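You operate a simulated robot arm through the tools that you are given. There is no shell and no other tool. Be economical: measure what you need, move in short steps, check, and stop when the job is done.

You are at the controls of a simulated two-armed robot. One attempt, no reset.

TASK
Put the orange-ended block on the small table away on the shelf under the test bench. Then put the brush from the small table on the front of the filling bench. Then take the drain cup and put it on the slatted rack. The order counts. Set down upright: drain cup.

It is judged by the outcome, as a careful person would: the job done as asked, and still so three seconds after it is handed in. It fails if anything else is knocked over, pushed out of place, dropped, spilled or broken.

THE ROBOT
Two 7-joint arms with fingered hands on one trunk, on a base that drives. Base frame: it is fixed to the floor where the robot stands at the start and does not move with it; the origin is under the middle of the robot, x ahead of it, y to its left, z up; the surface under the hand at the start is at about z = 860. Lengths are in mm, angles in rad, forces in N, time in s.
The left shoulder is at the start at [35, 125, 1225], the right one opposite. With the tool pointing down near the work surface each hand reaches from about 400 to 820 mm from the robot's upright axis, wherever it stands, measured 20 degrees to its own side. Places, roughly: brush (4x4x13 cm) [400, 100, 900]; front of the filling bench (24x15 cm) [-1480, -2880, 820]; shelf under the test bench [500, -1900, 500]; slatted rack (21x17 cm) [460, -380, 880]. Payload 4 kg a hand.
The TCP of each hand is the grasp point between the finger pads, 29 mm short of the fingertips. In the tool frame z runs along the fingers and y along their closing line. The gripper opens to 100 mm. The gripper's body begins 34 mm behind the TCP. The gripper is a hand of 5 fingers: y runs from the thumb to the fingers, the wrist lies at [-15, -105, -177] in the tool frame.
Orientation is told as [roll, pitch, yaw] about the base's x, y, z axes, in that order, counted from this pose: with the fingers straight down and the wrist toward the robot, the tool's x, y and z point along [0, 1, 0], [1, 0, 0] and [0, 0, -1] of the base frame.

THE INTERFACE
- The arms move only by the tool send_rows. It takes "left_series", "right_series" or both (then of equal length, played together; a hand with none holds still); each is a list of rows, each a list of 6 numbers: the shift along the tool's x, y, z in cm, then the turn, a rotation vector about the tool's x, y, z in degrees. In form: [[tx, ty, tz, ax, ay, az], ...]. A call has 1 to 8 rows; each row is the pose to reach, as a shift and turn from the pose commanded when the call began, along the tool's axes at that moment. A row lasts 0.2 s, in which the tool goes at most 50 mm and 0.15 rad; a call with a longer step from one row to the next is refused whole. Where a pose cannot be reached the arm comes as near as it can. A force on the tool above 40 N (or 10 N above the force at the start of the call, whichever is more), or a blocked arm, ends the call early, and 0.2 s more pass. In this call time passes only in rows, and 0.2 s behind the last. The reply holds the time, the measured pose of the TCP, the force on the tool along the base axes, the opening and the grip force, in the units named above and with some noise, with the torque about the TCP (base axes, N m) and any sound that the robot's microphone picked up.
- Cameras (640 x 400 px; columns grow to the right, rows downward): "scene" is now at [107.1, -71.3, 1337.2]; the picture's right is [-0.65, -0.76, 0.00], its down [-0.52, 0.44, -0.73] and it looks along [0.55, -0.47, -0.69] (base axes); focal length 214 px, centre (320, 200). "left" rides on the left gripper at [-66, -86, -121] in its tool frame; the picture's right is [-0.76, -0.31, 0.58], its down [0.59, -0.70, 0.40] and it looks along [0.28, 0.64, 0.71] (tool axes); focal length 247 px, centre (320, 200). "right" rides on the right gripper at [66, -86, -121] in its tool frame; the picture's right is [-0.76, 0.31, -0.58], its down [-0.59, -0.70, 0.40] and it looks along [-0.28, 0.64, 0.71] (tool axes); focal length 247 px, centre (320, 200). There is no depth. A picture from a camera that has moved, and an enlarged one, comes with that camera's place and axes in the base frame and with its lens. The place of the scene camera against the robot may be out by one fixed shift of up to 25 mm in any direction.
- snapshot(camera): a new picture of that camera. It takes no simulated time.
- raise_lower(by): slides the trunk up (or, below 0, down) by that many mm; the arms and the scene camera ride with it, the base frame stays. It gives what a move gives, with no picture.
- steer(legs): drives the robot by 1 to 6 legs, each [ahead, turn to the left] in mm and rad, along the robot's own axes; the way and the turn of a leg run together, so that a leg with both is an arc; at most 1500 mm and 3.142 rad a leg. The arms and the cameras ride along, it lands a little off, and it stops where it bumps. It gives what a move gives.
- move_fingers(index, middle, ring, little, thumb_bend, thumb_turn, hand): sets how far each is bent, from 0 (flat) to 1 (curled in); at 0.3 the hand is open as for a grip, at 0.7 the pads meet at the TCP. One left out holds its place. A second passes; each finger stops where it meets its share of the squeeze, and holds until it gets a number again. It is the only way to open and close the hand. It gives what a move gives, with no picture; readings hold the bend of each and the force on index, middle, ring, little, thumb and palm. thumb_turn goes from beside the hand (0) to across from the fingers (1), as for a grip.
- aim_head(pan, tilt): turns the head with the scene camera to pan (to the left, within 1.396 rad either way) and tilt (down, from -0.506 to 1.204), counted from straight ahead of the robot. It gives what a move gives.
- inspect(camera, box): a new picture of the part [left, top, right, bottom] of that camera's present view, enlarged. It takes no simulated time.
- close_job(): hands the job in; it is judged then, once.

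Work in short steps. Places have to be worked out from the pictures, the camera data and where the tool is seen: move nearer, look again, correct. Check each grasp and each placing, and mend what went wrong. You have 165 turns and 118 pictures in all, those below and enlarged ones among them. Open the grippers and draw the arms clear of the work before you hand the job in, unless the task says otherwise; then end with one line.

The tools are called after "Call:" as a command line: name --argument value ..., lists and objects as JSON in quotes. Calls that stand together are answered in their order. send_rows: Moves the arms, as the interface text tells. Its arguments: {"type":"object","properties":{"left_series":{"type":"array","items":{"type":"array","items":{"type":"number"}}},"right_series":{"type":"array","items":{"type":"array","items":{"type":"number"}}}},"required":[]} The other tools are called the same way: raise_lower (by) slides the trunk up or down; move_fingers (index, middle, ring, little, thumb_bend, thumb_turn, hand) moves the fingers one by one; steer (legs) drives the base; aim_head (pan, tilt) turns the head that bears the scene camera; snapshot (camera) takes a picture; inspect (camera, box) takes an enlarged picture of a part of a camera's view; close_job () hands the job in.

At the start:

```text
time_s: 0.0
left_ee_pos: [509.7, -93.4, 1191.3]
left_tcp_rot: [0.0, 0.0, 0.008]
left_force: [0.6, 0.2, 0.1]
left_moment: [-0.02, -0.02, 0.0]
left_opening: 99.9
left_gripper_force: 0.1
left_shape: jaw
left_bend: [0.3, 0.3, 0.3, 0.3, 0.3, 0.98]
left_finger forces: [0.1, 0.1, 0.0, 0.0, 0.0, 0.0]
right_ee_pos: [324.2, -395.0, 1087.4]
right_tcp_rot: [0.0, -0.001, 0.008]
right_force: [-0.4, 0.5, -0.8]
right_moment: [0.02, -0.03, 0.01]
right_opening: 99.6
right_gripper_force: 0.1
right_shape: jaw
right_bend: [0.3, 0.3, 0.3, 0.3, 0.3, 0.98]
right_finger forces: [0.0, 0.0, 0.1, 0.0, 0.1, 0.1]
trunk travel left (down, up): [-423.0, 324.0]
robot x, y, heading: [2.6, -1.5, -0.007]
head pan, tilt: [-0.705, 0.754]
```

scene: 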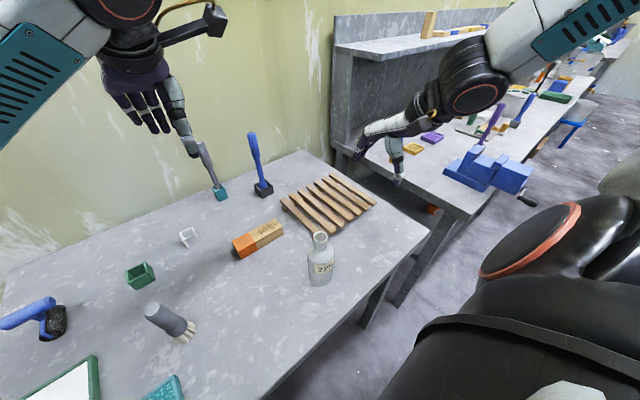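
right: 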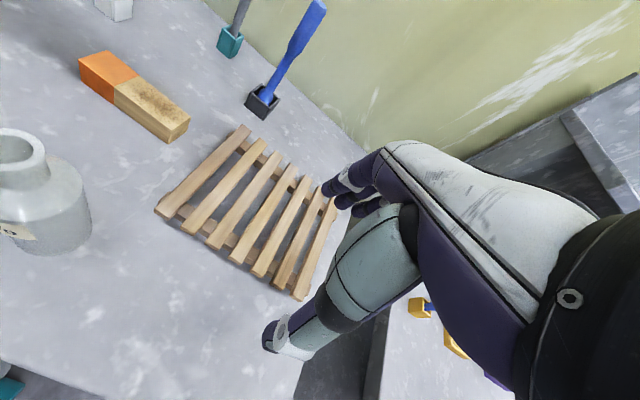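
left: 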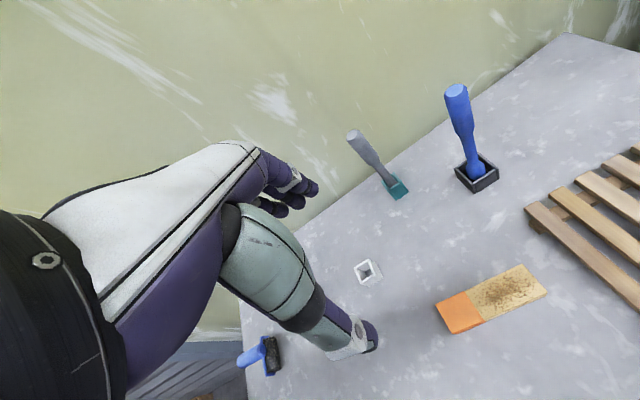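

I begin by looking closely at the small table before moving anything.

Call:
inspect --camera "scene" --box '[100, 200, 260, 300]'

Call:
aim_head --pan 0.2 --tilt 0.9

Call:
snapshot --camera "scene"

```text
4.00 times, centred on (180, 250) of scene
camera zoom: at [107.1, -71.3, 1337.2], right [-0.65, -0.76, 0.0], down [-0.52, 0.44, -0.73], along [0.55, -0.47, -0.69], focal length 858 px, centre (880, 0)
```

zoom: 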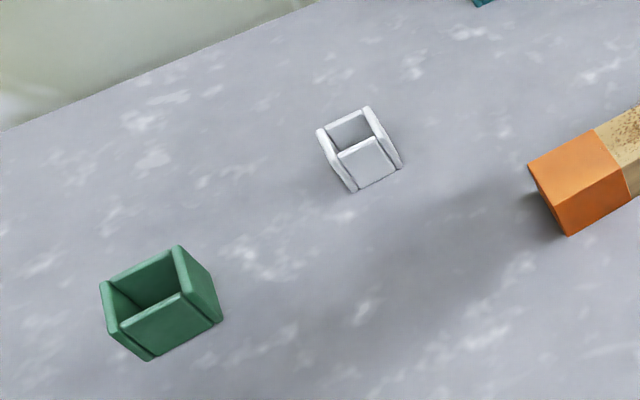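

```text
time_s: 1.2
left_ee_pos: [509.5, -93.8, 1191.0]
left_tcp_rot: [0.0, -0.001, 0.009]
left_force: [-0.1, -0.7, 0.6]
left_moment: [0.05, 0.04, 0.0]
left_opening: 100.1
left_gripper_force: 0.1
left_shape: jaw
left_bend: [0.3, 0.3, 0.3, 0.3, 0.3, 0.98]
left_finger forces: [0.0, 0.0, 0.0, 0.1, 0.1, 0.0]
right_ee_pos: [323.6, -395.7, 1088.0]
right_tcp_rot: [0.0, 0.001, 0.008]
right_force: [-0.8, 0.5, 0.3]
right_moment: [0.04, 0.0, -0.01]
right_opening: 99.8
right_gripper_force: 0.1
right_shape: jaw
right_bend: [0.3, 0.3, 0.3, 0.3, 0.3, 0.98]
right_finger forces: [0.0, 0.0, 0.0, 0.0, 0.0, 0.1]
trunk travel left (down, up): [-423.0, 324.0]
robot x, y, heading: [-1.0, 2.2, 0.004]
head pan, tilt: [0.201, 0.901]
```

```text
113 pictures are left
camera scene: at [118.2, -2.6, 1325.6], right [0.2, -0.98, 0.0], down [-0.77, -0.16, -0.62], along [0.61, 0.12, -0.78], focal length 214 px, centre (320, 200)
```

scene: 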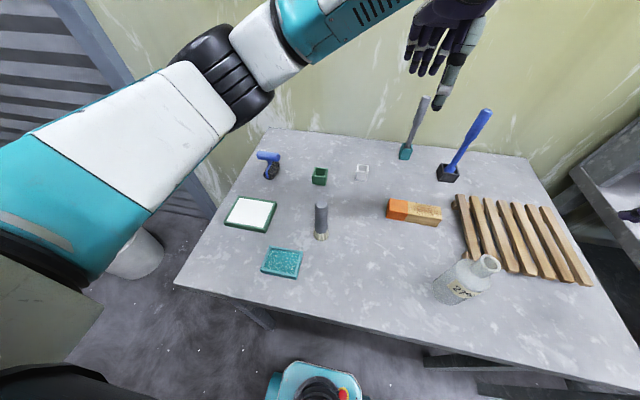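

The brush stands upright on its bristles at about (320,220). I don't see an obvious drain cup yet, so I look to the right towards the benches.

Call:
inspect --camera "scene" --box '[240, 90, 500, 290]'

Call:
aim_head --pan -1.2 --tilt 0.35

Call:
snapshot --camera "scene"

Call:
inspect --camera "scene" --box '[320, 100, 640, 300]'

```text
2.00 times, centred on (370, 190) of scene
camera zoom: at [118.2, -2.6, 1325.6], right [0.2, -0.98, 0.0], down [-0.77, -0.16, -0.62], along [0.61, 0.12, -0.78], focal length 429 px, centre (220, 220)
```

zoom: 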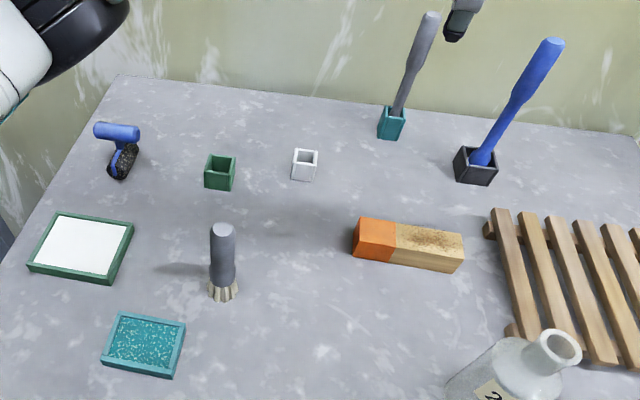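

```text
time_s: 2.7
left_ee_pos: [509.8, -94.1, 1190.4]
left_tcp_rot: [0.0, 0.0, 0.008]
left_force: [-0.5, -0.1, 0.2]
left_moment: [0.0, 0.0, 0.04]
left_opening: 99.8
left_gripper_force: 0.1
left_shape: jaw
left_bend: [0.3, 0.3, 0.3, 0.3, 0.3, 0.98]
left_finger forces: [0.1, 0.0, 0.0, 0.0, 0.0, 0.0]
right_ee_pos: [323.9, -395.1, 1087.1]
right_tcp_rot: [-0.001, 0.001, 0.009]
right_force: [-0.8, -0.5, 0.0]
right_moment: [0.04, -0.01, -0.03]
right_opening: 99.9
right_gripper_force: 0.1
right_shape: jaw
right_bend: [0.3, 0.3, 0.3, 0.3, 0.3, 0.98]
right_finger forces: [0.1, 0.0, 0.0, 0.0, 0.0, 0.1]
trunk travel left (down, up): [-423.0, 324.0]
robot x, y, heading: [3.1, 1.2, 0.002]
head pan, tilt: [-1.201, 0.351]
```

```text
111 pictures are left
camera scene: at [77.9, -104.4, 1373.1], right [-0.93, -0.36, 0.0], down [-0.12, 0.32, -0.94], along [0.34, -0.88, -0.34], focal length 214 px, centre (320, 200)
```

scene: 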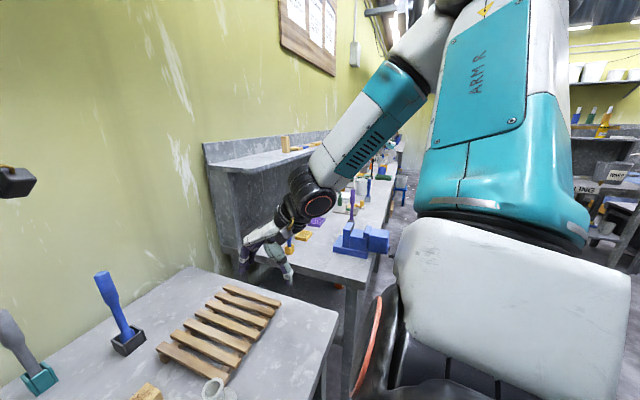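

```text
2.00 times, centred on (480, 200) of scene
camera zoom: at [77.9, -104.4, 1373.1], right [-0.93, -0.36, 0.0], down [-0.12, 0.32, -0.94], along [0.34, -0.88, -0.34], focal length 429 px, centre (0, 200)
```

zoom: 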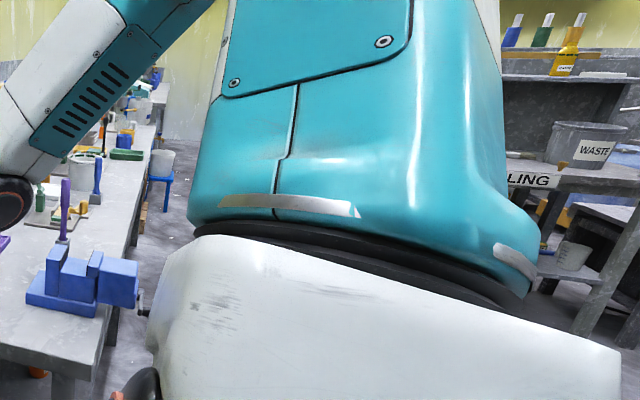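

The block lies along y, centred near [470,-172]. I clear the left arm to its own side and bring the right hand high over the block.

Call:
send_rows --left_series '[[5, 0, 0, 0, 0, 0], [10, 0, 0, 0, 0, 0], [15, 0, 0, 0, 0, 0], [20, 0, 0, 0, 0, 0], [25, 0, 0, 0, 0, 0], [29, 0, 0, 0, 0, 0]]' --right_series '[[0, 4, 0, 0, 0, 0], [2, 8, 0, 0, 0, 0], [6, 10.5, 0, 0, 0, 0], [10.5, 12.5, 0, 0, 0, 0], [15, 13.5, 0, 0, 0, 0], [19, 14, 0, 0, 0, 0]]'

Call:
snapshot --camera "right"

Call:
aim_head --pan -0.35 --tilt 0.9

Call:
snapshot --camera "scene"

```text
time_s: 4.1
left_ee_pos: [507.7, 198.1, 1189.0]
left_tcp_rot: [-0.002, -0.001, 0.006]
left_force: [-0.3, 0.3, -0.1]
left_moment: [-0.04, -0.01, 0.02]
left_opening: 99.7
left_gripper_force: 0.0
left_shape: jaw
left_bend: [0.3, 0.3, 0.3, 0.3, 0.3, 0.98]
left_finger forces: [0.0, 0.0, 0.0, 0.0, 0.0, 0.0]
right_ee_pos: [462.2, -202.7, 1085.5]
right_tcp_rot: [0.001, 0.001, 0.006]
right_force: [-0.2, 0.2, 0.0]
right_moment: [0.0, 0.02, 0.0]
right_opening: 99.5
right_gripper_force: 0.0
right_shape: jaw
right_bend: [0.3, 0.3, 0.3, 0.3, 0.3, 0.98]
right_finger forces: [0.0, 0.1, 0.1, 0.0, 0.1, 0.0]
trunk travel left (down, up): [-423.0, 324.0]
robot x, y, heading: [0.5, 0.5, 0.002]
head pan, tilt: [-1.201, 0.351]
```

```text
109 pictures are left
camera right: at [378.2, -137.4, 1207.0], right [0.31, -0.75, 0.58], down [-0.7, -0.59, -0.4], along [0.64, -0.28, -0.71], focal length 247 px, centre (320, 200)
```

right: 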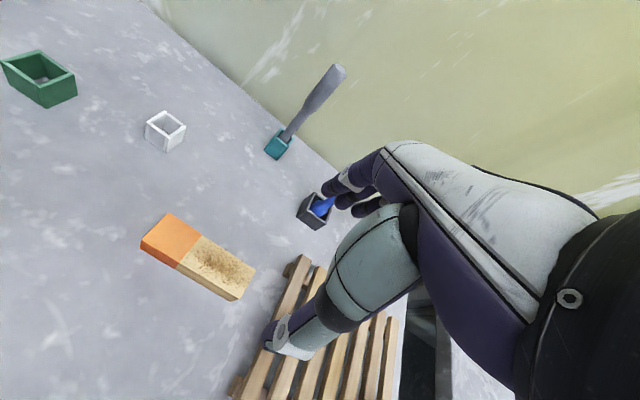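

```text
time_s: 5.3
left_ee_pos: [507.7, 196.8, 1188.3]
left_tcp_rot: [0.0, 0.0, 0.008]
left_force: [0.8, -0.4, 0.1]
left_moment: [-0.01, -0.03, -0.02]
left_opening: 99.7
left_gripper_force: 0.2
left_shape: jaw
left_bend: [0.3, 0.3, 0.3, 0.3, 0.3, 0.98]
left_finger forces: [0.1, 0.0, 0.1, 0.0, 0.0, 0.0]
right_ee_pos: [463.1, -204.7, 1085.2]
right_tcp_rot: [-0.002, -0.002, 0.009]
right_force: [0.4, 0.9, -0.1]
right_moment: [0.02, -0.01, 0.01]
right_opening: 100.0
right_gripper_force: 0.1
right_shape: jaw
right_bend: [0.3, 0.3, 0.3, 0.3, 0.3, 0.98]
right_finger forces: [0.1, 0.1, 0.1, 0.1, 0.1, 0.0]
trunk travel left (down, up): [-423.0, 324.0]
robot x, y, heading: [-0.1, 0.6, 0.0]
head pan, tilt: [-0.351, 0.901]
```

```text
108 pictures are left
camera scene: at [115.2, -43.3, 1325.7], right [-0.34, -0.94, 0.0], down [-0.74, 0.27, -0.62], along [0.58, -0.21, -0.78], focal length 214 px, centre (320, 200)
```

scene: 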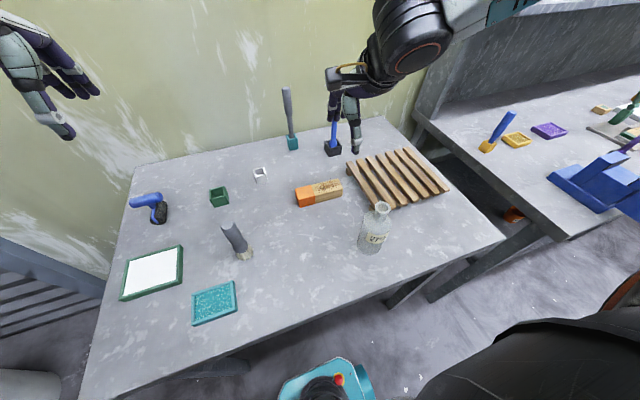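

The wrist camera puts the block centre near [473,-157], with its long axis along y. I move over it and descend partway.

Call:
send_rows --right_series '[[4.5, 0.7, 0, 0, 0, 0], [4.5, 0.7, 4, 0, 0, 0], [4.5, 0.7, 8, 0, 0, 0], [4.5, 0.7, 12, 0, 0, 0]]'

Call:
snapshot --camera "right"

Call:
inspect --camera "scene" --box '[240, 60, 480, 260]'

```text
time_s: 6.3
left_ee_pos: [507.8, 195.6, 1188.0]
left_tcp_rot: [0.002, 0.001, 0.008]
left_force: [0.7, -0.4, -0.4]
left_moment: [0.02, 0.02, -0.01]
left_opening: 99.8
left_gripper_force: 0.1
left_shape: jaw
left_bend: [0.3, 0.3, 0.3, 0.3, 0.3, 0.98]
left_finger forces: [0.0, 0.1, 0.0, 0.0, 0.0, 0.0]
right_ee_pos: [470.6, -160.5, 967.6]
right_tcp_rot: [0.001, -0.001, 0.007]
right_force: [0.0, -0.4, 0.3]
right_moment: [-0.01, 0.01, -0.01]
right_opening: 99.8
right_gripper_force: 0.1
right_shape: jaw
right_bend: [0.3, 0.3, 0.3, 0.3, 0.3, 0.98]
right_finger forces: [0.0, 0.0, 0.0, 0.0, 0.1, 0.0]
trunk travel left (down, up): [-423.0, 324.0]
robot x, y, heading: [1.3, 2.8, -0.0]
head pan, tilt: [-0.351, 0.901]
```

```text
107 pictures are left
camera right: at [384.9, -96.2, 1088.1], right [0.31, -0.76, 0.58], down [-0.7, -0.59, -0.4], along [0.64, -0.28, -0.71], focal length 247 px, centre (320, 200)
```

right: 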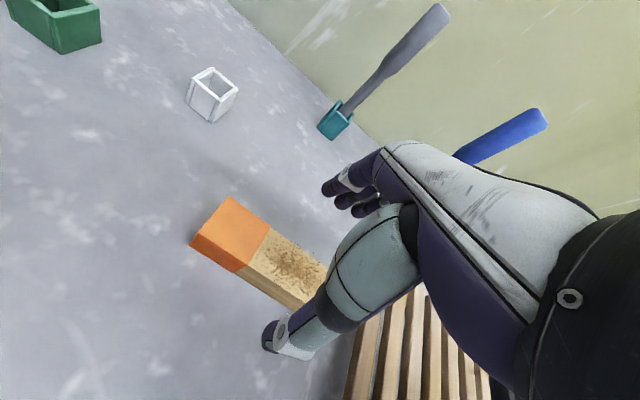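

```text
2.00 times, centred on (360, 160) of scene
camera zoom: at [115.7, -44.5, 1325.5], right [-0.34, -0.94, 0.0], down [-0.74, 0.27, -0.62], along [0.58, -0.21, -0.78], focal length 429 px, centre (240, 280)
```

zoom: 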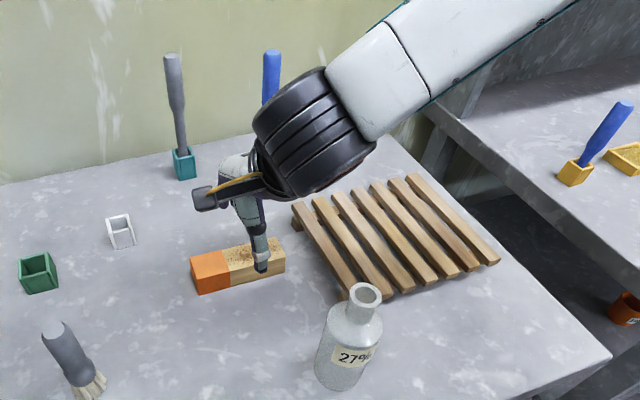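

The block's near end is at about y=-94 and its centre x about 476. I nudge +5 mm in x and descend to z≈894.

Call:
send_rows --right_series '[[0.2, 0.5, 2, 0, 0, 0], [0.2, 0.5, 4.5, 0, 0, 0], [0.2, 0.5, 6.2, 0, 0, 0], [0.2, 0.5, 7.4, 0, 0, 0]]'

Call:
snapshot --camera "right"

Call:
inspect --camera "scene" --box '[280, 130, 400, 230]'

```text
time_s: 7.3
left_ee_pos: [507.3, 197.3, 1187.6]
left_tcp_rot: [-0.001, 0.0, 0.009]
left_force: [0.0, -0.4, 0.6]
left_moment: [0.0, 0.03, 0.0]
left_opening: 99.8
left_gripper_force: 0.1
left_shape: jaw
left_bend: [0.3, 0.3, 0.3, 0.3, 0.3, 0.98]
left_finger forces: [0.0, 0.0, 0.0, 0.0, 0.1, 0.0]
right_ee_pos: [473.7, -157.7, 892.9]
right_tcp_rot: [0.0, -0.001, 0.01]
right_force: [0.3, -0.2, 0.9]
right_moment: [0.05, 0.01, 0.02]
right_opening: 100.1
right_gripper_force: 0.0
right_shape: jaw
right_bend: [0.3, 0.3, 0.3, 0.3, 0.3, 0.98]
right_finger forces: [0.0, 0.0, 0.1, 0.1, 0.1, 0.1]
trunk travel left (down, up): [-423.0, 324.0]
robot x, y, heading: [0.5, -3.3, 0.005]
head pan, tilt: [-0.351, 0.901]
```

```text
105 pictures are left
camera right: at [388.2, -91.4, 1014.4], right [0.31, -0.75, 0.58], down [-0.7, -0.59, -0.4], along [0.64, -0.28, -0.71], focal length 247 px, centre (320, 200)
```

right: 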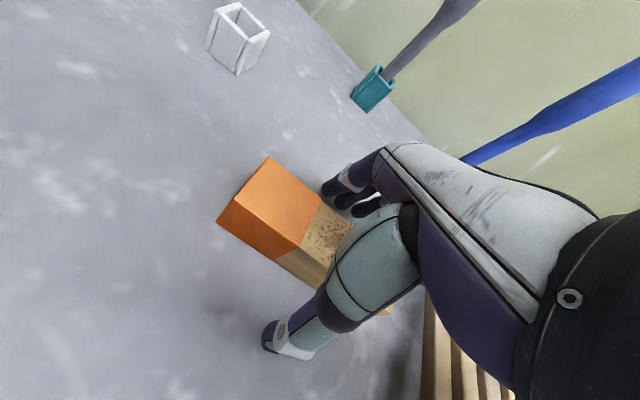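

```text
4.00 times, centred on (340, 180) of scene
camera zoom: at [115.2, -43.2, 1325.6], right [-0.34, -0.94, 0.0], down [-0.74, 0.27, -0.62], along [0.58, -0.21, -0.78], focal length 858 px, centre (240, 280)
```

zoom: 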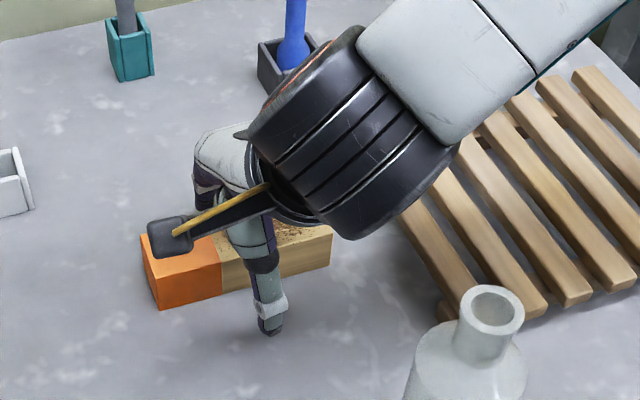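

The hand straddles the block (z≈893, no contact). I close the hand to grip.

Call:
move_fingers --hand "right" --index 0.7 --middle 0.7 --ring 0.7 --little 0.7 --thumb_bend 0.7

Call:
send_rows --right_series '[[0, 0, -2, 0, 0, 0], [0, 0, -5, 0, 0, 0], [0, 0, -9, 0, 0, 0], [0, 0, -13, 0, 0, 0], [0, 0, -17, 0, 0, 0], [0, 0, -21, 0, 0, 0]]'

Call:
snapshot --camera "scene"

Call:
snapshot --camera "right"

```text
time_s: 8.3
left_ee_pos: [507.3, 197.6, 1188.5]
left_tcp_rot: [-0.001, 0.0, 0.008]
left_force: [0.8, 0.9, -0.3]
left_moment: [-0.04, -0.03, 0.05]
left_opening: 99.8
left_gripper_force: 0.0
left_shape: jaw
left_bend: [0.3, 0.3, 0.3, 0.3, 0.3, 0.98]
left_finger forces: [0.0, 0.0, 0.1, 0.0, 0.0, 0.1]
right_ee_pos: [472.7, -155.8, 893.9]
right_tcp_rot: [-0.001, -0.002, 0.009]
right_force: [1.2, -0.8, 5.3]
right_moment: [0.03, 0.09, 0.07]
right_opening: 34.8
right_gripper_force: 15.5
right_shape: fingers
right_bend: [0.62, 0.65, 0.66, 0.69, 0.58, 0.95]
right_finger forces: [8.0, 4.6, 2.5, 0.8, 15.0, 0.0]
trunk travel left (down, up): [-423.0, 324.0]
robot x, y, heading: [-1.4, -2.6, 0.002]
head pan, tilt: [-0.351, 0.901]
```

```text
time_s: 9.7
left_ee_pos: [507.4, 198.6, 1188.4]
left_tcp_rot: [-0.002, -0.001, 0.01]
left_force: [-1.0, -0.9, 0.4]
left_moment: [0.03, 0.01, -0.01]
left_opening: 99.8
left_gripper_force: 0.0
left_shape: jaw
left_bend: [0.3, 0.3, 0.3, 0.3, 0.3, 0.98]
left_finger forces: [0.1, 0.1, 0.0, 0.0, 0.1, 0.0]
right_ee_pos: [473.7, -156.2, 1101.2]
right_tcp_rot: [0.002, -0.001, 0.007]
right_force: [-0.5, -0.3, -1.0]
right_moment: [-0.02, -0.02, -0.02]
right_opening: 35.2
right_gripper_force: 14.6
right_shape: fingers
right_bend: [0.62, 0.65, 0.66, 0.7, 0.58, 0.95]
right_finger forces: [7.8, 4.4, 2.1, 0.4, 14.8, 0.1]
trunk travel left (down, up): [-423.0, 324.0]
robot x, y, heading: [0.9, 3.0, -0.003]
head pan, tilt: [-0.351, 0.901]
```

```text
103 pictures are left
camera scene: at [114.6, -43.1, 1325.7], right [-0.34, -0.94, 0.0], down [-0.74, 0.27, -0.62], along [0.58, -0.21, -0.78], focal length 214 px, centre (320, 200)
```

scene: 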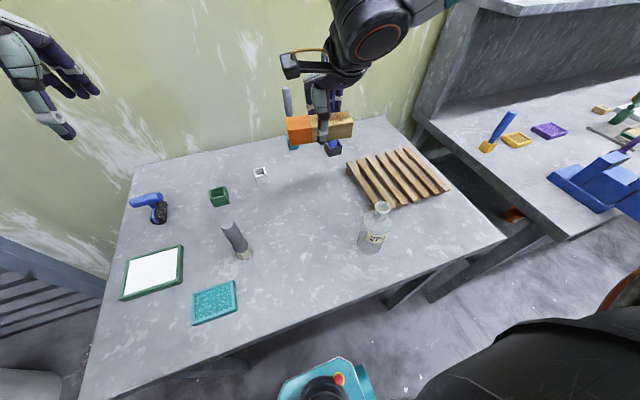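

```text
102 pictures are left
camera right: at [389.1, -90.9, 1222.8], right [0.31, -0.75, 0.58], down [-0.7, -0.6, -0.4], along [0.64, -0.28, -0.71], focal length 247 px, centre (320, 200)
```

right: 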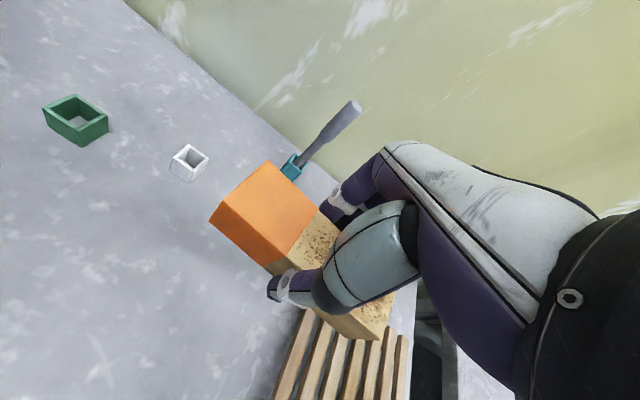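

The block is securely held. Before driving I look left and right for free floor.

Call:
aim_head --pan 1.39 --tilt 0.4

Call:
snapshot --camera "scene"

Call:
aim_head --pan -1.39 --tilt 0.4

Call:
snapshot --camera "scene"

```text
time_s: 11.5
left_ee_pos: [506.5, 197.5, 1187.4]
left_tcp_rot: [0.0, 0.001, 0.009]
left_force: [0.5, 0.9, -0.4]
left_moment: [0.0, 0.01, 0.02]
left_opening: 100.1
left_gripper_force: 0.0
left_shape: jaw
left_bend: [0.3, 0.3, 0.3, 0.3, 0.3, 0.98]
left_finger forces: [0.1, 0.0, 0.0, 0.0, 0.1, 0.1]
right_ee_pos: [474.6, -156.0, 1100.8]
right_tcp_rot: [0.002, 0.0, 0.008]
right_force: [0.3, 0.4, -0.8]
right_moment: [0.02, -0.02, -0.02]
right_opening: 35.2
right_gripper_force: 14.5
right_shape: fingers
right_bend: [0.62, 0.65, 0.66, 0.7, 0.58, 0.95]
right_finger forces: [7.9, 4.4, 2.2, 0.3, 14.7, 0.1]
trunk travel left (down, up): [-423.0, 324.0]
robot x, y, heading: [1.2, -1.8, -0.002]
head pan, tilt: [1.389, 0.4]
```

```text
101 pictures are left
camera scene: at [61.1, 73.7, 1368.6], right [0.98, -0.18, 0.0], down [-0.07, -0.38, -0.92], along [0.17, 0.91, -0.39], focal length 214 px, centre (320, 200)
```

scene: 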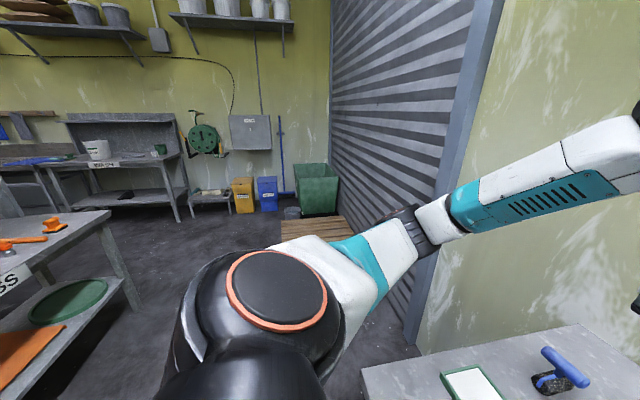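

```text
time_s: 13.9
left_ee_pos: [508.3, 197.8, 1189.1]
left_tcp_rot: [0.001, 0.001, 0.007]
left_force: [-0.4, -0.3, 0.4]
left_moment: [0.03, 0.04, 0.02]
left_opening: 99.9
left_gripper_force: 0.1
left_shape: jaw
left_bend: [0.3, 0.3, 0.3, 0.3, 0.3, 0.98]
left_finger forces: [0.1, 0.0, 0.0, 0.0, 0.0, 0.1]
right_ee_pos: [475.2, -155.6, 1100.5]
right_tcp_rot: [-0.001, 0.0, 0.009]
right_force: [-0.1, -0.9, 0.5]
right_moment: [-0.01, -0.04, -0.01]
right_opening: 35.0
right_gripper_force: 14.5
right_shape: fingers
right_bend: [0.62, 0.65, 0.66, 0.7, 0.58, 0.95]
right_finger forces: [7.8, 4.4, 2.2, 0.3, 14.7, 0.0]
trunk travel left (down, up): [-423.0, 324.0]
robot x, y, heading: [2.7, 3.2, 0.0]
head pan, tilt: [-1.389, 0.4]
```

```text
100 pictures are left
camera scene: at [61.1, -108.6, 1368.6], right [-0.98, -0.18, 0.0], down [-0.07, 0.38, -0.92], along [0.17, -0.91, -0.39], focal length 214 px, centre (320, 200)
```

scene: 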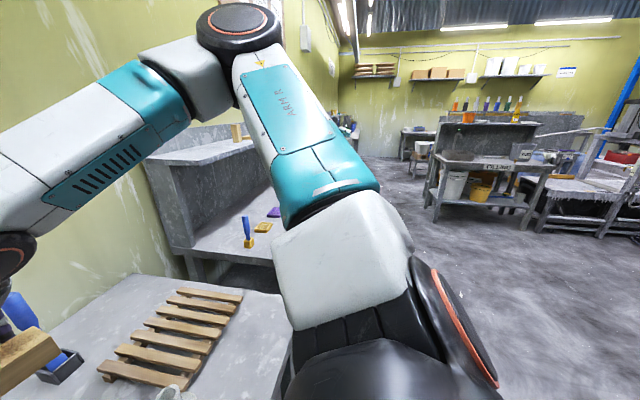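

Space is free to the rear and right. I back off 350 mm and turn right to face along the benches, then look.

Call:
steer --legs '[[-400, 0], [0, -1.571]]'

Call:
aim_head --pan 0.2 --tilt 0.35

Call:
snapshot --camera "scene"

```text
time_s: 20.2
left_ee_pos: [-185.5, -501.3, 1188.1]
left_tcp_rot: [0.0, -0.001, -1.539]
left_force: [-0.2, -0.1, 0.4]
left_moment: [0.0, 0.03, 0.02]
left_opening: 99.8
left_gripper_force: 0.1
left_shape: jaw
left_bend: [0.3, 0.3, 0.3, 0.3, 0.3, 0.98]
left_finger forces: [0.0, 0.0, 0.0, 0.1, 0.0, 0.0]
right_ee_pos: [-539.1, -478.4, 1100.3]
right_tcp_rot: [-0.001, 0.0, -1.539]
right_force: [-0.6, -0.3, -1.1]
right_moment: [0.01, 0.01, 0.03]
right_opening: 34.8
right_gripper_force: 13.8
right_shape: fingers
right_bend: [0.62, 0.65, 0.66, 0.7, 0.59, 0.95]
right_finger forces: [7.6, 4.1, 2.1, 0.3, 14.2, 0.0]
trunk travel left (down, up): [-423.0, 324.0]
robot x, y, heading: [-394.3, -1.2, -1.548]
head pan, tilt: [-1.389, 0.4]
```

```text
time_s: 21.9
left_ee_pos: [-185.5, -502.6, 1188.4]
left_tcp_rot: [0.0, 0.0, -1.538]
left_force: [-1.0, 0.1, -0.3]
left_moment: [0.0, -0.01, -0.02]
left_opening: 99.8
left_gripper_force: 0.0
left_shape: jaw
left_bend: [0.3, 0.3, 0.3, 0.3, 0.3, 0.98]
left_finger forces: [0.1, 0.1, 0.0, 0.0, 0.0, 0.1]
right_ee_pos: [-539.4, -477.8, 1099.7]
right_tcp_rot: [0.001, -0.001, -1.539]
right_force: [0.3, -0.6, -0.3]
right_moment: [0.05, 0.0, -0.01]
right_opening: 34.6
right_gripper_force: 13.9
right_shape: fingers
right_bend: [0.62, 0.65, 0.66, 0.7, 0.59, 0.95]
right_finger forces: [7.6, 4.2, 2.1, 0.2, 14.2, 0.0]
trunk travel left (down, up): [-423.0, 324.0]
robot x, y, heading: [-391.9, 3.9, -1.55]
head pan, tilt: [0.201, 0.351]
```

```text
99 pictures are left
camera scene: at [-371.6, -151.1, 1373.1], right [-0.98, -0.22, 0.0], down [-0.08, 0.34, -0.94], along [0.21, -0.92, -0.34], focal length 214 px, centre (320, 200)
```

scene: 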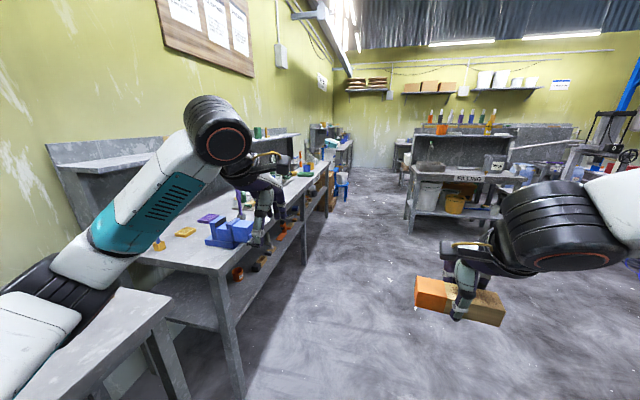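

The test bench front edge is at about x≈200, starting y≈-750. I drive ahead along it and look at its shelf.

Call:
steer --legs '[[1450, -0.02]]'

Call:
aim_head --pan 1.25 --tilt 0.6

Call:
snapshot --camera "scene"

```text
time_s: 29.0
left_ee_pos: [-153.8, -1931.4, 1187.8]
left_tcp_rot: [0.0, 0.001, -1.541]
left_force: [-0.8, -0.9, 0.0]
left_moment: [-0.04, -0.02, -0.03]
left_opening: 99.9
left_gripper_force: 0.1
left_shape: jaw
left_bend: [0.3, 0.3, 0.3, 0.3, 0.3, 0.98]
left_finger forces: [0.0, 0.0, 0.0, 0.0, 0.0, 0.0]
right_ee_pos: [-507.6, -1907.7, 1101.1]
right_tcp_rot: [-0.001, 0.0, -1.542]
right_force: [-0.4, -0.4, -1.3]
right_moment: [0.0, 0.01, 0.01]
right_opening: 34.6
right_gripper_force: 14.2
right_shape: fingers
right_bend: [0.62, 0.65, 0.66, 0.7, 0.59, 0.95]
right_finger forces: [7.6, 4.3, 2.2, 0.3, 14.2, 0.1]
trunk travel left (down, up): [-423.0, 324.0]
robot x, y, heading: [-362.7, -1428.9, -1.55]
head pan, tilt: [0.201, 0.351]
```

```text
time_s: 30.3
left_ee_pos: [-152.9, -1932.7, 1188.3]
left_tcp_rot: [0.001, 0.0, -1.542]
left_force: [1.6, 0.4, -0.1]
left_moment: [0.02, -0.04, 0.03]
left_opening: 99.6
left_gripper_force: 0.1
left_shape: jaw
left_bend: [0.3, 0.3, 0.3, 0.3, 0.3, 0.98]
left_finger forces: [0.0, 0.0, 0.0, 0.1, 0.0, 0.1]
right_ee_pos: [-507.9, -1907.0, 1101.2]
right_tcp_rot: [0.0, -0.001, -1.542]
right_force: [-0.9, -0.4, -1.8]
right_moment: [-0.04, 0.03, -0.03]
right_opening: 34.7
right_gripper_force: 14.1
right_shape: fingers
right_bend: [0.62, 0.65, 0.66, 0.7, 0.59, 0.95]
right_finger forces: [7.6, 4.2, 2.1, 0.1, 14.2, 0.0]
trunk travel left (down, up): [-423.0, 324.0]
robot x, y, heading: [-360.7, -1426.9, -1.555]
head pan, tilt: [1.25, 0.6]
```

```text
98 pictures are left
camera scene: at [-275.7, -1515.8, 1350.4], right [-0.3, -0.96, 0.0], down [-0.54, 0.17, -0.83], along [0.79, -0.24, -0.56], focal length 214 px, centre (320, 200)
```

scene: 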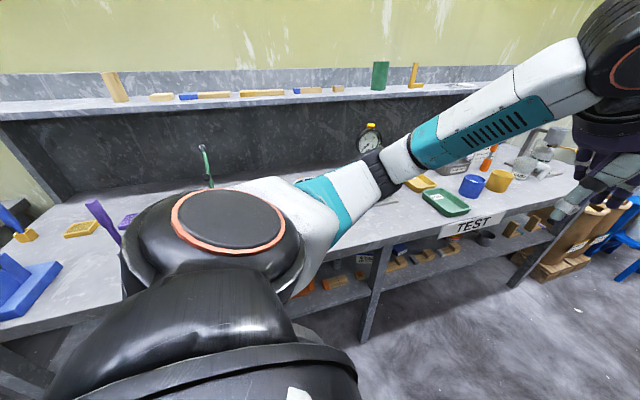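

The bench ("TEST" sign) and cluttered shelf are ahead-left. I drive level with y≈-1900 and turn to face it, then look under.

Call:
steer --legs '[[450, 0], [0, 1.555]]'

Call:
aim_head --pan 0.0 --tilt 0.75

Call:
snapshot --camera "scene"

```text
time_s: 37.0
left_ee_pos: [144.7, -1655.7, 1188.7]
left_tcp_rot: [0.0, -0.001, 0.057]
left_force: [0.1, -0.6, -0.5]
left_moment: [0.01, 0.0, 0.0]
left_opening: 99.6
left_gripper_force: 0.1
left_shape: jaw
left_bend: [0.3, 0.3, 0.3, 0.3, 0.3, 0.98]
left_finger forces: [0.1, 0.1, 0.1, 0.1, 0.1, 0.0]
right_ee_pos: [130.1, -2009.5, 1100.5]
right_tcp_rot: [-0.001, 0.001, 0.057]
right_force: [-0.2, 0.1, -0.7]
right_moment: [0.0, 0.02, -0.03]
right_opening: 34.2
right_gripper_force: 13.3
right_shape: fingers
right_bend: [0.62, 0.65, 0.66, 0.7, 0.59, 0.95]
right_finger forces: [7.4, 4.1, 2.1, 0.2, 13.7, 0.0]
trunk travel left (down, up): [-423.0, 324.0]
robot x, y, heading: [-355.2, -1879.0, 0.052]
head pan, tilt: [1.25, 0.6]
```

```text
time_s: 38.5
left_ee_pos: [146.1, -1655.5, 1188.0]
left_tcp_rot: [-0.001, 0.001, 0.057]
left_force: [0.4, 0.6, -0.2]
left_moment: [0.0, 0.03, 0.02]
left_opening: 99.5
left_gripper_force: 0.1
left_shape: jaw
left_bend: [0.3, 0.3, 0.3, 0.3, 0.3, 0.98]
left_finger forces: [0.0, 0.0, 0.0, 0.1, 0.0, 0.0]
right_ee_pos: [129.4, -2011.6, 1101.1]
right_tcp_rot: [0.0, 0.0, 0.058]
right_force: [-0.5, -0.9, -1.0]
right_moment: [0.03, 0.01, 0.0]
right_opening: 34.3
right_gripper_force: 13.7
right_shape: fingers
right_bend: [0.62, 0.65, 0.66, 0.7, 0.59, 0.95]
right_finger forces: [7.4, 4.1, 2.1, 0.1, 13.9, 0.1]
trunk travel left (down, up): [-423.0, 324.0]
robot x, y, heading: [-349.9, -1878.6, 0.051]
head pan, tilt: [0.0, 0.75]
```

```text
97 pictures are left
camera scene: at [-225.3, -1889.2, 1337.5], right [0.05, -1.0, 0.0], down [-0.68, -0.03, -0.73], along [0.73, 0.04, -0.68], focal length 214 px, centre (320, 200)
```

scene: 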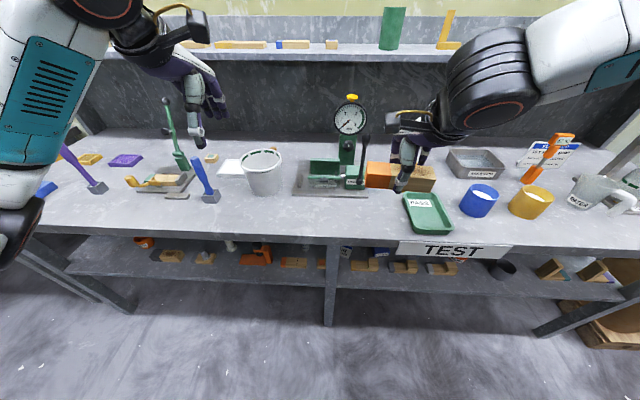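

The shelf holds small blocks. I back off so the arms clear the edge, lower the trunk, and look under the bench.

Call:
steer --legs '[[-350, 0]]'

Call:
raise_lower --by -400

Call:
aim_head --pan 0.0 --tilt 0.35

Call:
snapshot --camera "scene"

Call:
inspect --camera "scene" --box '[160, 140, 480, 340]'

```text
time_s: 40.7
left_ee_pos: [-203.5, -1675.7, 1189.6]
left_tcp_rot: [-0.001, 0.0, 0.057]
left_force: [-0.7, 0.2, 0.5]
left_moment: [-0.03, 0.01, 0.01]
left_opening: 99.6
left_gripper_force: 0.1
left_shape: jaw
left_bend: [0.3, 0.3, 0.3, 0.3, 0.3, 0.98]
left_finger forces: [0.0, 0.0, 0.0, 0.0, 0.0, 0.0]
right_ee_pos: [-220.0, -2027.5, 1100.2]
right_tcp_rot: [0.001, 0.002, 0.058]
right_force: [-0.2, -0.3, -0.6]
right_moment: [0.01, -0.03, 0.01]
right_opening: 34.3
right_gripper_force: 14.2
right_shape: fingers
right_bend: [0.62, 0.65, 0.66, 0.7, 0.59, 0.95]
right_finger forces: [7.4, 4.2, 2.2, 0.0, 13.7, 0.0]
trunk travel left (down, up): [-423.0, 324.0]
robot x, y, heading: [-700.2, -1893.3, 0.05]
head pan, tilt: [0.0, 0.75]
```

```text
time_s: 44.5
left_ee_pos: [-204.3, -1673.5, 788.6]
left_tcp_rot: [0.0, 0.001, 0.056]
left_force: [0.1, 0.2, -0.3]
left_moment: [0.0, 0.04, 0.05]
left_opening: 99.5
left_gripper_force: 0.1
left_shape: jaw
left_bend: [0.3, 0.3, 0.3, 0.3, 0.3, 0.98]
left_finger forces: [0.0, 0.0, 0.1, 0.1, 0.0, 0.1]
right_ee_pos: [-199.4, -2027.8, 641.8]
right_tcp_rot: [0.002, 0.156, 0.058]
right_force: [-0.2, 0.0, -0.7]
right_moment: [-0.02, -0.02, 0.01]
right_opening: 34.2
right_gripper_force: 13.8
right_shape: fingers
right_bend: [0.62, 0.65, 0.66, 0.7, 0.59, 0.95]
right_finger forces: [7.5, 4.2, 2.0, 0.1, 13.7, 0.0]
trunk travel left (down, up): [-23.0, 724.0]
robot x, y, heading: [-700.8, -1895.0, 0.051]
head pan, tilt: [0.0, 0.75]
```

```text
time_s: 45.4
left_ee_pos: [-202.4, -1673.2, 789.1]
left_tcp_rot: [-0.001, 0.001, 0.059]
left_force: [-0.5, -0.1, 0.1]
left_moment: [0.0, 0.02, -0.01]
left_opening: 99.7
left_gripper_force: 0.0
left_shape: jaw
left_bend: [0.3, 0.3, 0.3, 0.3, 0.3, 0.98]
left_finger forces: [0.1, 0.0, 0.0, 0.1, 0.0, 0.1]
right_ee_pos: [-199.5, -2027.1, 640.9]
right_tcp_rot: [0.003, 0.158, 0.057]
right_force: [0.4, -0.4, -1.2]
right_moment: [-0.03, -0.02, 0.0]
right_opening: 34.3
right_gripper_force: 14.5
right_shape: fingers
right_bend: [0.62, 0.65, 0.66, 0.7, 0.59, 0.95]
right_finger forces: [7.5, 4.1, 2.1, 0.0, 13.7, 0.0]
trunk travel left (down, up): [-23.0, 724.0]
robot x, y, heading: [-702.8, -1894.0, 0.053]
head pan, tilt: [0.0, 0.351]
```

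```text
96 pictures are left
camera scene: at [-424.9, -1899.3, 956.7], right [0.05, -1.0, 0.0], down [-0.34, -0.02, -0.94], along [0.94, 0.05, -0.34], focal length 214 px, centre (320, 200)
```

scene: 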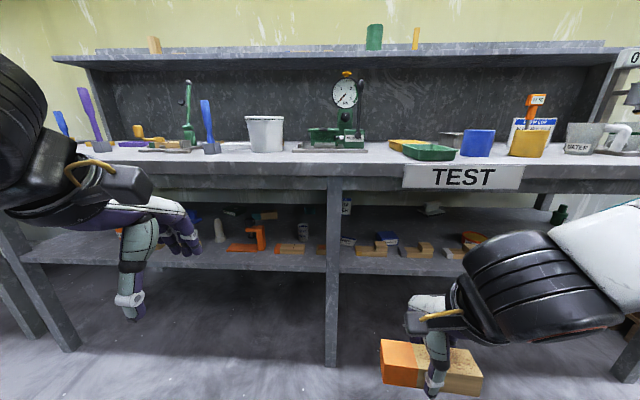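

```text
2.00 times, centred on (320, 240) of scene
camera zoom: at [-424.9, -1899.3, 956.7], right [0.05, -1.0, 0.0], down [-0.34, -0.02, -0.94], along [0.94, 0.05, -0.34], focal length 429 px, centre (320, 120)
```

zoom: 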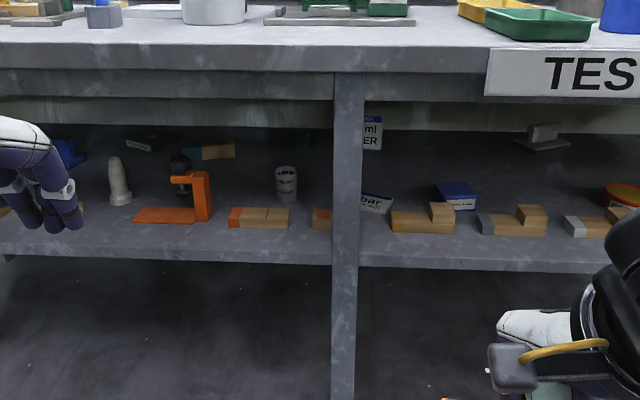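

Clearance under the apron looks like ~270 mm. I need a free gap along the shelf; I zoom into its right and left parts.

Call:
inspect --camera "scene" --box '[430, 170, 622, 290]'

Call:
inspect --camera "scene" --box '[180, 180, 340, 280]'

Call:
inspect --camera "scene" --box '[330, 180, 490, 280]'

```text
3.33 times, centred on (526, 230) of scene
camera zoom: at [-424.9, -1899.3, 956.7], right [0.05, -1.0, 0.0], down [-0.34, -0.02, -0.94], along [0.94, 0.05, -0.34], focal length 715 px, centre (-367, 100)
```

zoom: 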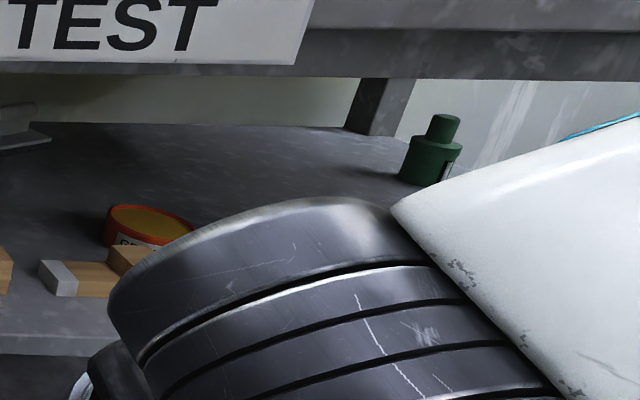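

```text
4.00 times, centred on (260, 230) of scene
camera zoom: at [-424.9, -1899.3, 956.7], right [0.05, -1.0, 0.0], down [-0.34, -0.02, -0.94], along [0.94, 0.05, -0.34], focal length 858 px, centre (560, 80)
```

zoom: 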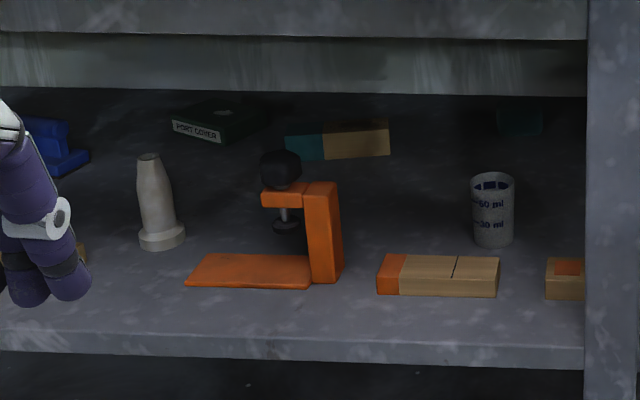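

```text
4.00 times, centred on (410, 230) of scene
camera zoom: at [-424.9, -1899.3, 956.7], right [0.05, -1.0, 0.0], down [-0.34, -0.02, -0.94], along [0.94, 0.05, -0.34], focal length 858 px, centre (-40, 80)
```

zoom: 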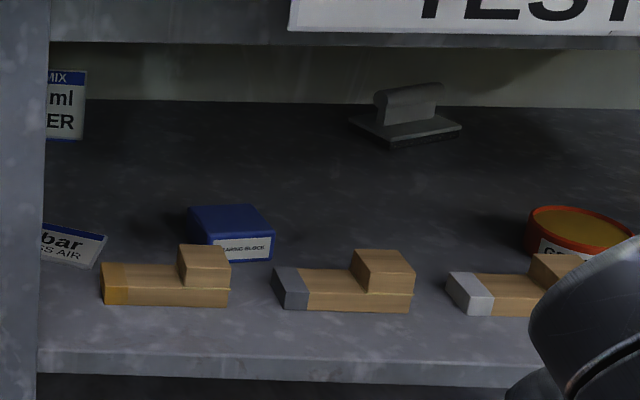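

The shelf strip in front of objects is narrow; I raise both hands out of the view to see the hidden stretches.

Call:
send_rows --left_series '[[0, 0, -5, 0, 0, 0], [0, 0, -10, 0, 0, 0], [0, 0, -15, 0, 0, 0], [0, 0, -20, 0, 0, 0], [0, 0, -25, 0, 0, 0], [0, 0, -30, 0, 0, 0]]' --right_series '[[0, 0, -5, 0, 0, 0], [0, 0, -10, 0, 0, 0], [0, 0, -15, 0, 0, 0], [0, 0, -20, 0, 0, 0], [0, 0, -25, 0, 0, 0], [0, 0, -30, 0, 0, 0]]'

Call:
snapshot --camera "scene"

Call:
inspect --camera "scene" --box '[400, 170, 640, 320]'

Call:
inspect --camera "scene" --box '[20, 170, 260, 320]'

```text
time_s: 46.8
left_ee_pos: [-206.6, -1671.9, 1087.6]
left_tcp_rot: [0.001, 0.0, 0.055]
left_force: [-0.1, 0.4, 0.2]
left_moment: [-0.01, 0.02, 0.0]
left_opening: 100.0
left_gripper_force: 0.1
left_shape: jaw
left_bend: [0.3, 0.3, 0.3, 0.3, 0.3, 0.98]
left_finger forces: [0.0, 0.0, 0.0, 0.0, 0.0, 0.0]
right_ee_pos: [-154.3, -2025.5, 937.3]
right_tcp_rot: [0.002, 0.158, 0.057]
right_force: [0.5, 0.7, -0.7]
right_moment: [0.03, 0.01, 0.01]
right_opening: 34.1
right_gripper_force: 13.4
right_shape: fingers
right_bend: [0.62, 0.65, 0.67, 0.7, 0.59, 0.95]
right_finger forces: [7.4, 3.9, 2.0, 0.1, 13.4, 0.1]
trunk travel left (down, up): [-23.0, 724.0]
robot x, y, heading: [-701.6, -1899.2, 0.05]
head pan, tilt: [0.0, 0.351]
```

```text
91 pictures are left
camera scene: at [-425.5, -1899.4, 957.0], right [0.05, -1.0, 0.0], down [-0.34, -0.02, -0.94], along [0.94, 0.05, -0.34], focal length 214 px, centre (320, 200)
```

scene: 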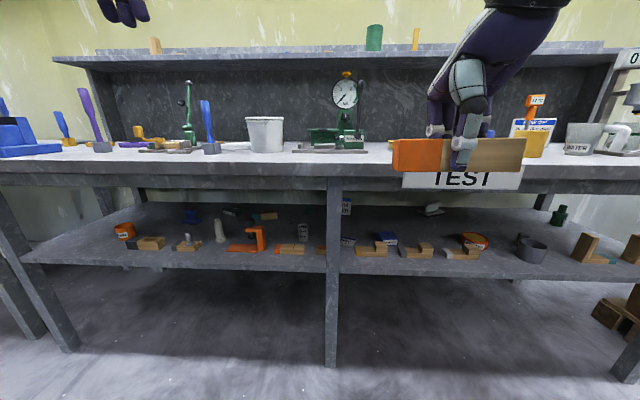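

```text
2.67 times, centred on (520, 245) of scene
camera zoom: at [-425.5, -1899.4, 957.0], right [0.05, -1.0, 0.0], down [-0.34, -0.02, -0.94], along [0.94, 0.05, -0.34], focal length 572 px, centre (-213, 80)
```

zoom: 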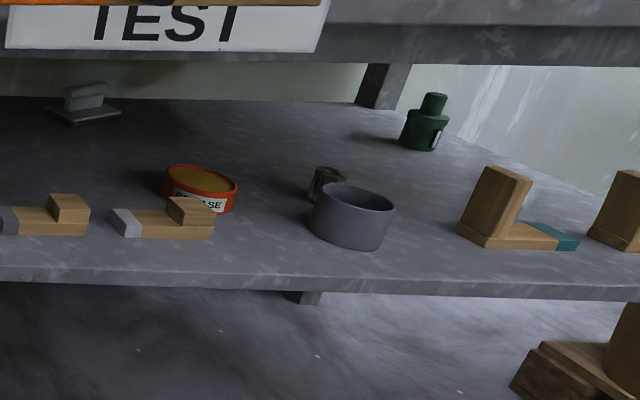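

```text
2.67 times, centred on (140, 245) of scene
camera zoom: at [-425.5, -1899.4, 957.0], right [0.05, -1.0, 0.0], down [-0.34, -0.02, -0.94], along [0.94, 0.05, -0.34], focal length 572 px, centre (800, 80)
```

zoom: 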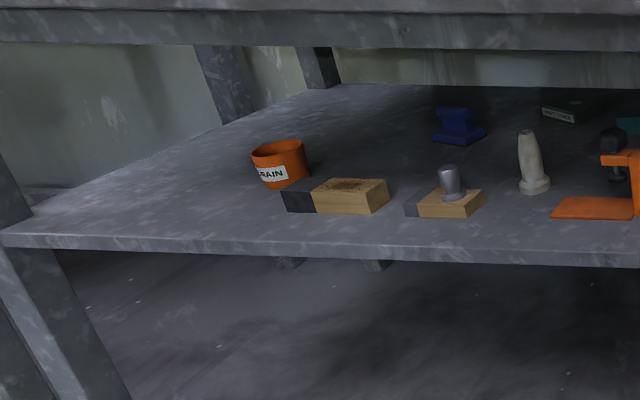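

The orange cup labelled "DRAIN" stands at the shelf's left end (~[330,-1045]), and left of it the shelf is free near [235,-925]. The right hand picked up a 0.158 pitch while lowering; I undo that and check.

Call:
send_rows --right_series '[[0, 0, 0, -4.5, 0, 0], [0, 0, 0, -9, 0, 0]]'

Call:
inspect --camera "scene" --box '[90, 200, 170, 250]'

```text
time_s: 47.4
left_ee_pos: [-205.9, -1673.0, 1087.5]
left_tcp_rot: [-0.001, 0.0, 0.057]
left_force: [0.2, -0.2, -0.3]
left_moment: [0.0, -0.06, -0.02]
left_opening: 99.9
left_gripper_force: 0.1
left_shape: jaw
left_bend: [0.3, 0.3, 0.3, 0.3, 0.3, 0.98]
left_finger forces: [0.1, 0.0, 0.0, 0.0, 0.0, 0.1]
right_ee_pos: [-154.1, -2026.0, 937.7]
right_tcp_rot: [0.001, 0.0, 0.058]
right_force: [0.3, -0.9, -0.7]
right_moment: [0.0, -0.01, 0.01]
right_opening: 34.3
right_gripper_force: 13.0
right_shape: fingers
right_bend: [0.62, 0.65, 0.67, 0.7, 0.59, 0.95]
right_finger forces: [7.3, 4.1, 2.0, 0.0, 13.5, 0.1]
trunk travel left (down, up): [-23.0, 724.0]
robot x, y, heading: [-703.5, -1893.2, 0.052]
head pan, tilt: [0.0, 0.351]
```

```text
8.00 times, centred on (130, 225) of scene
camera zoom: at [-425.1, -1899.4, 956.8], right [0.05, -1.0, 0.0], down [-0.34, -0.02, -0.94], along [0.94, 0.05, -0.34], focal length 1716 px, centre (1840, 0)
```

zoom: 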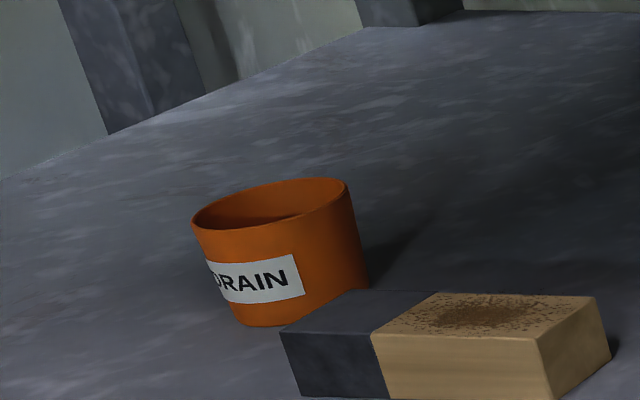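

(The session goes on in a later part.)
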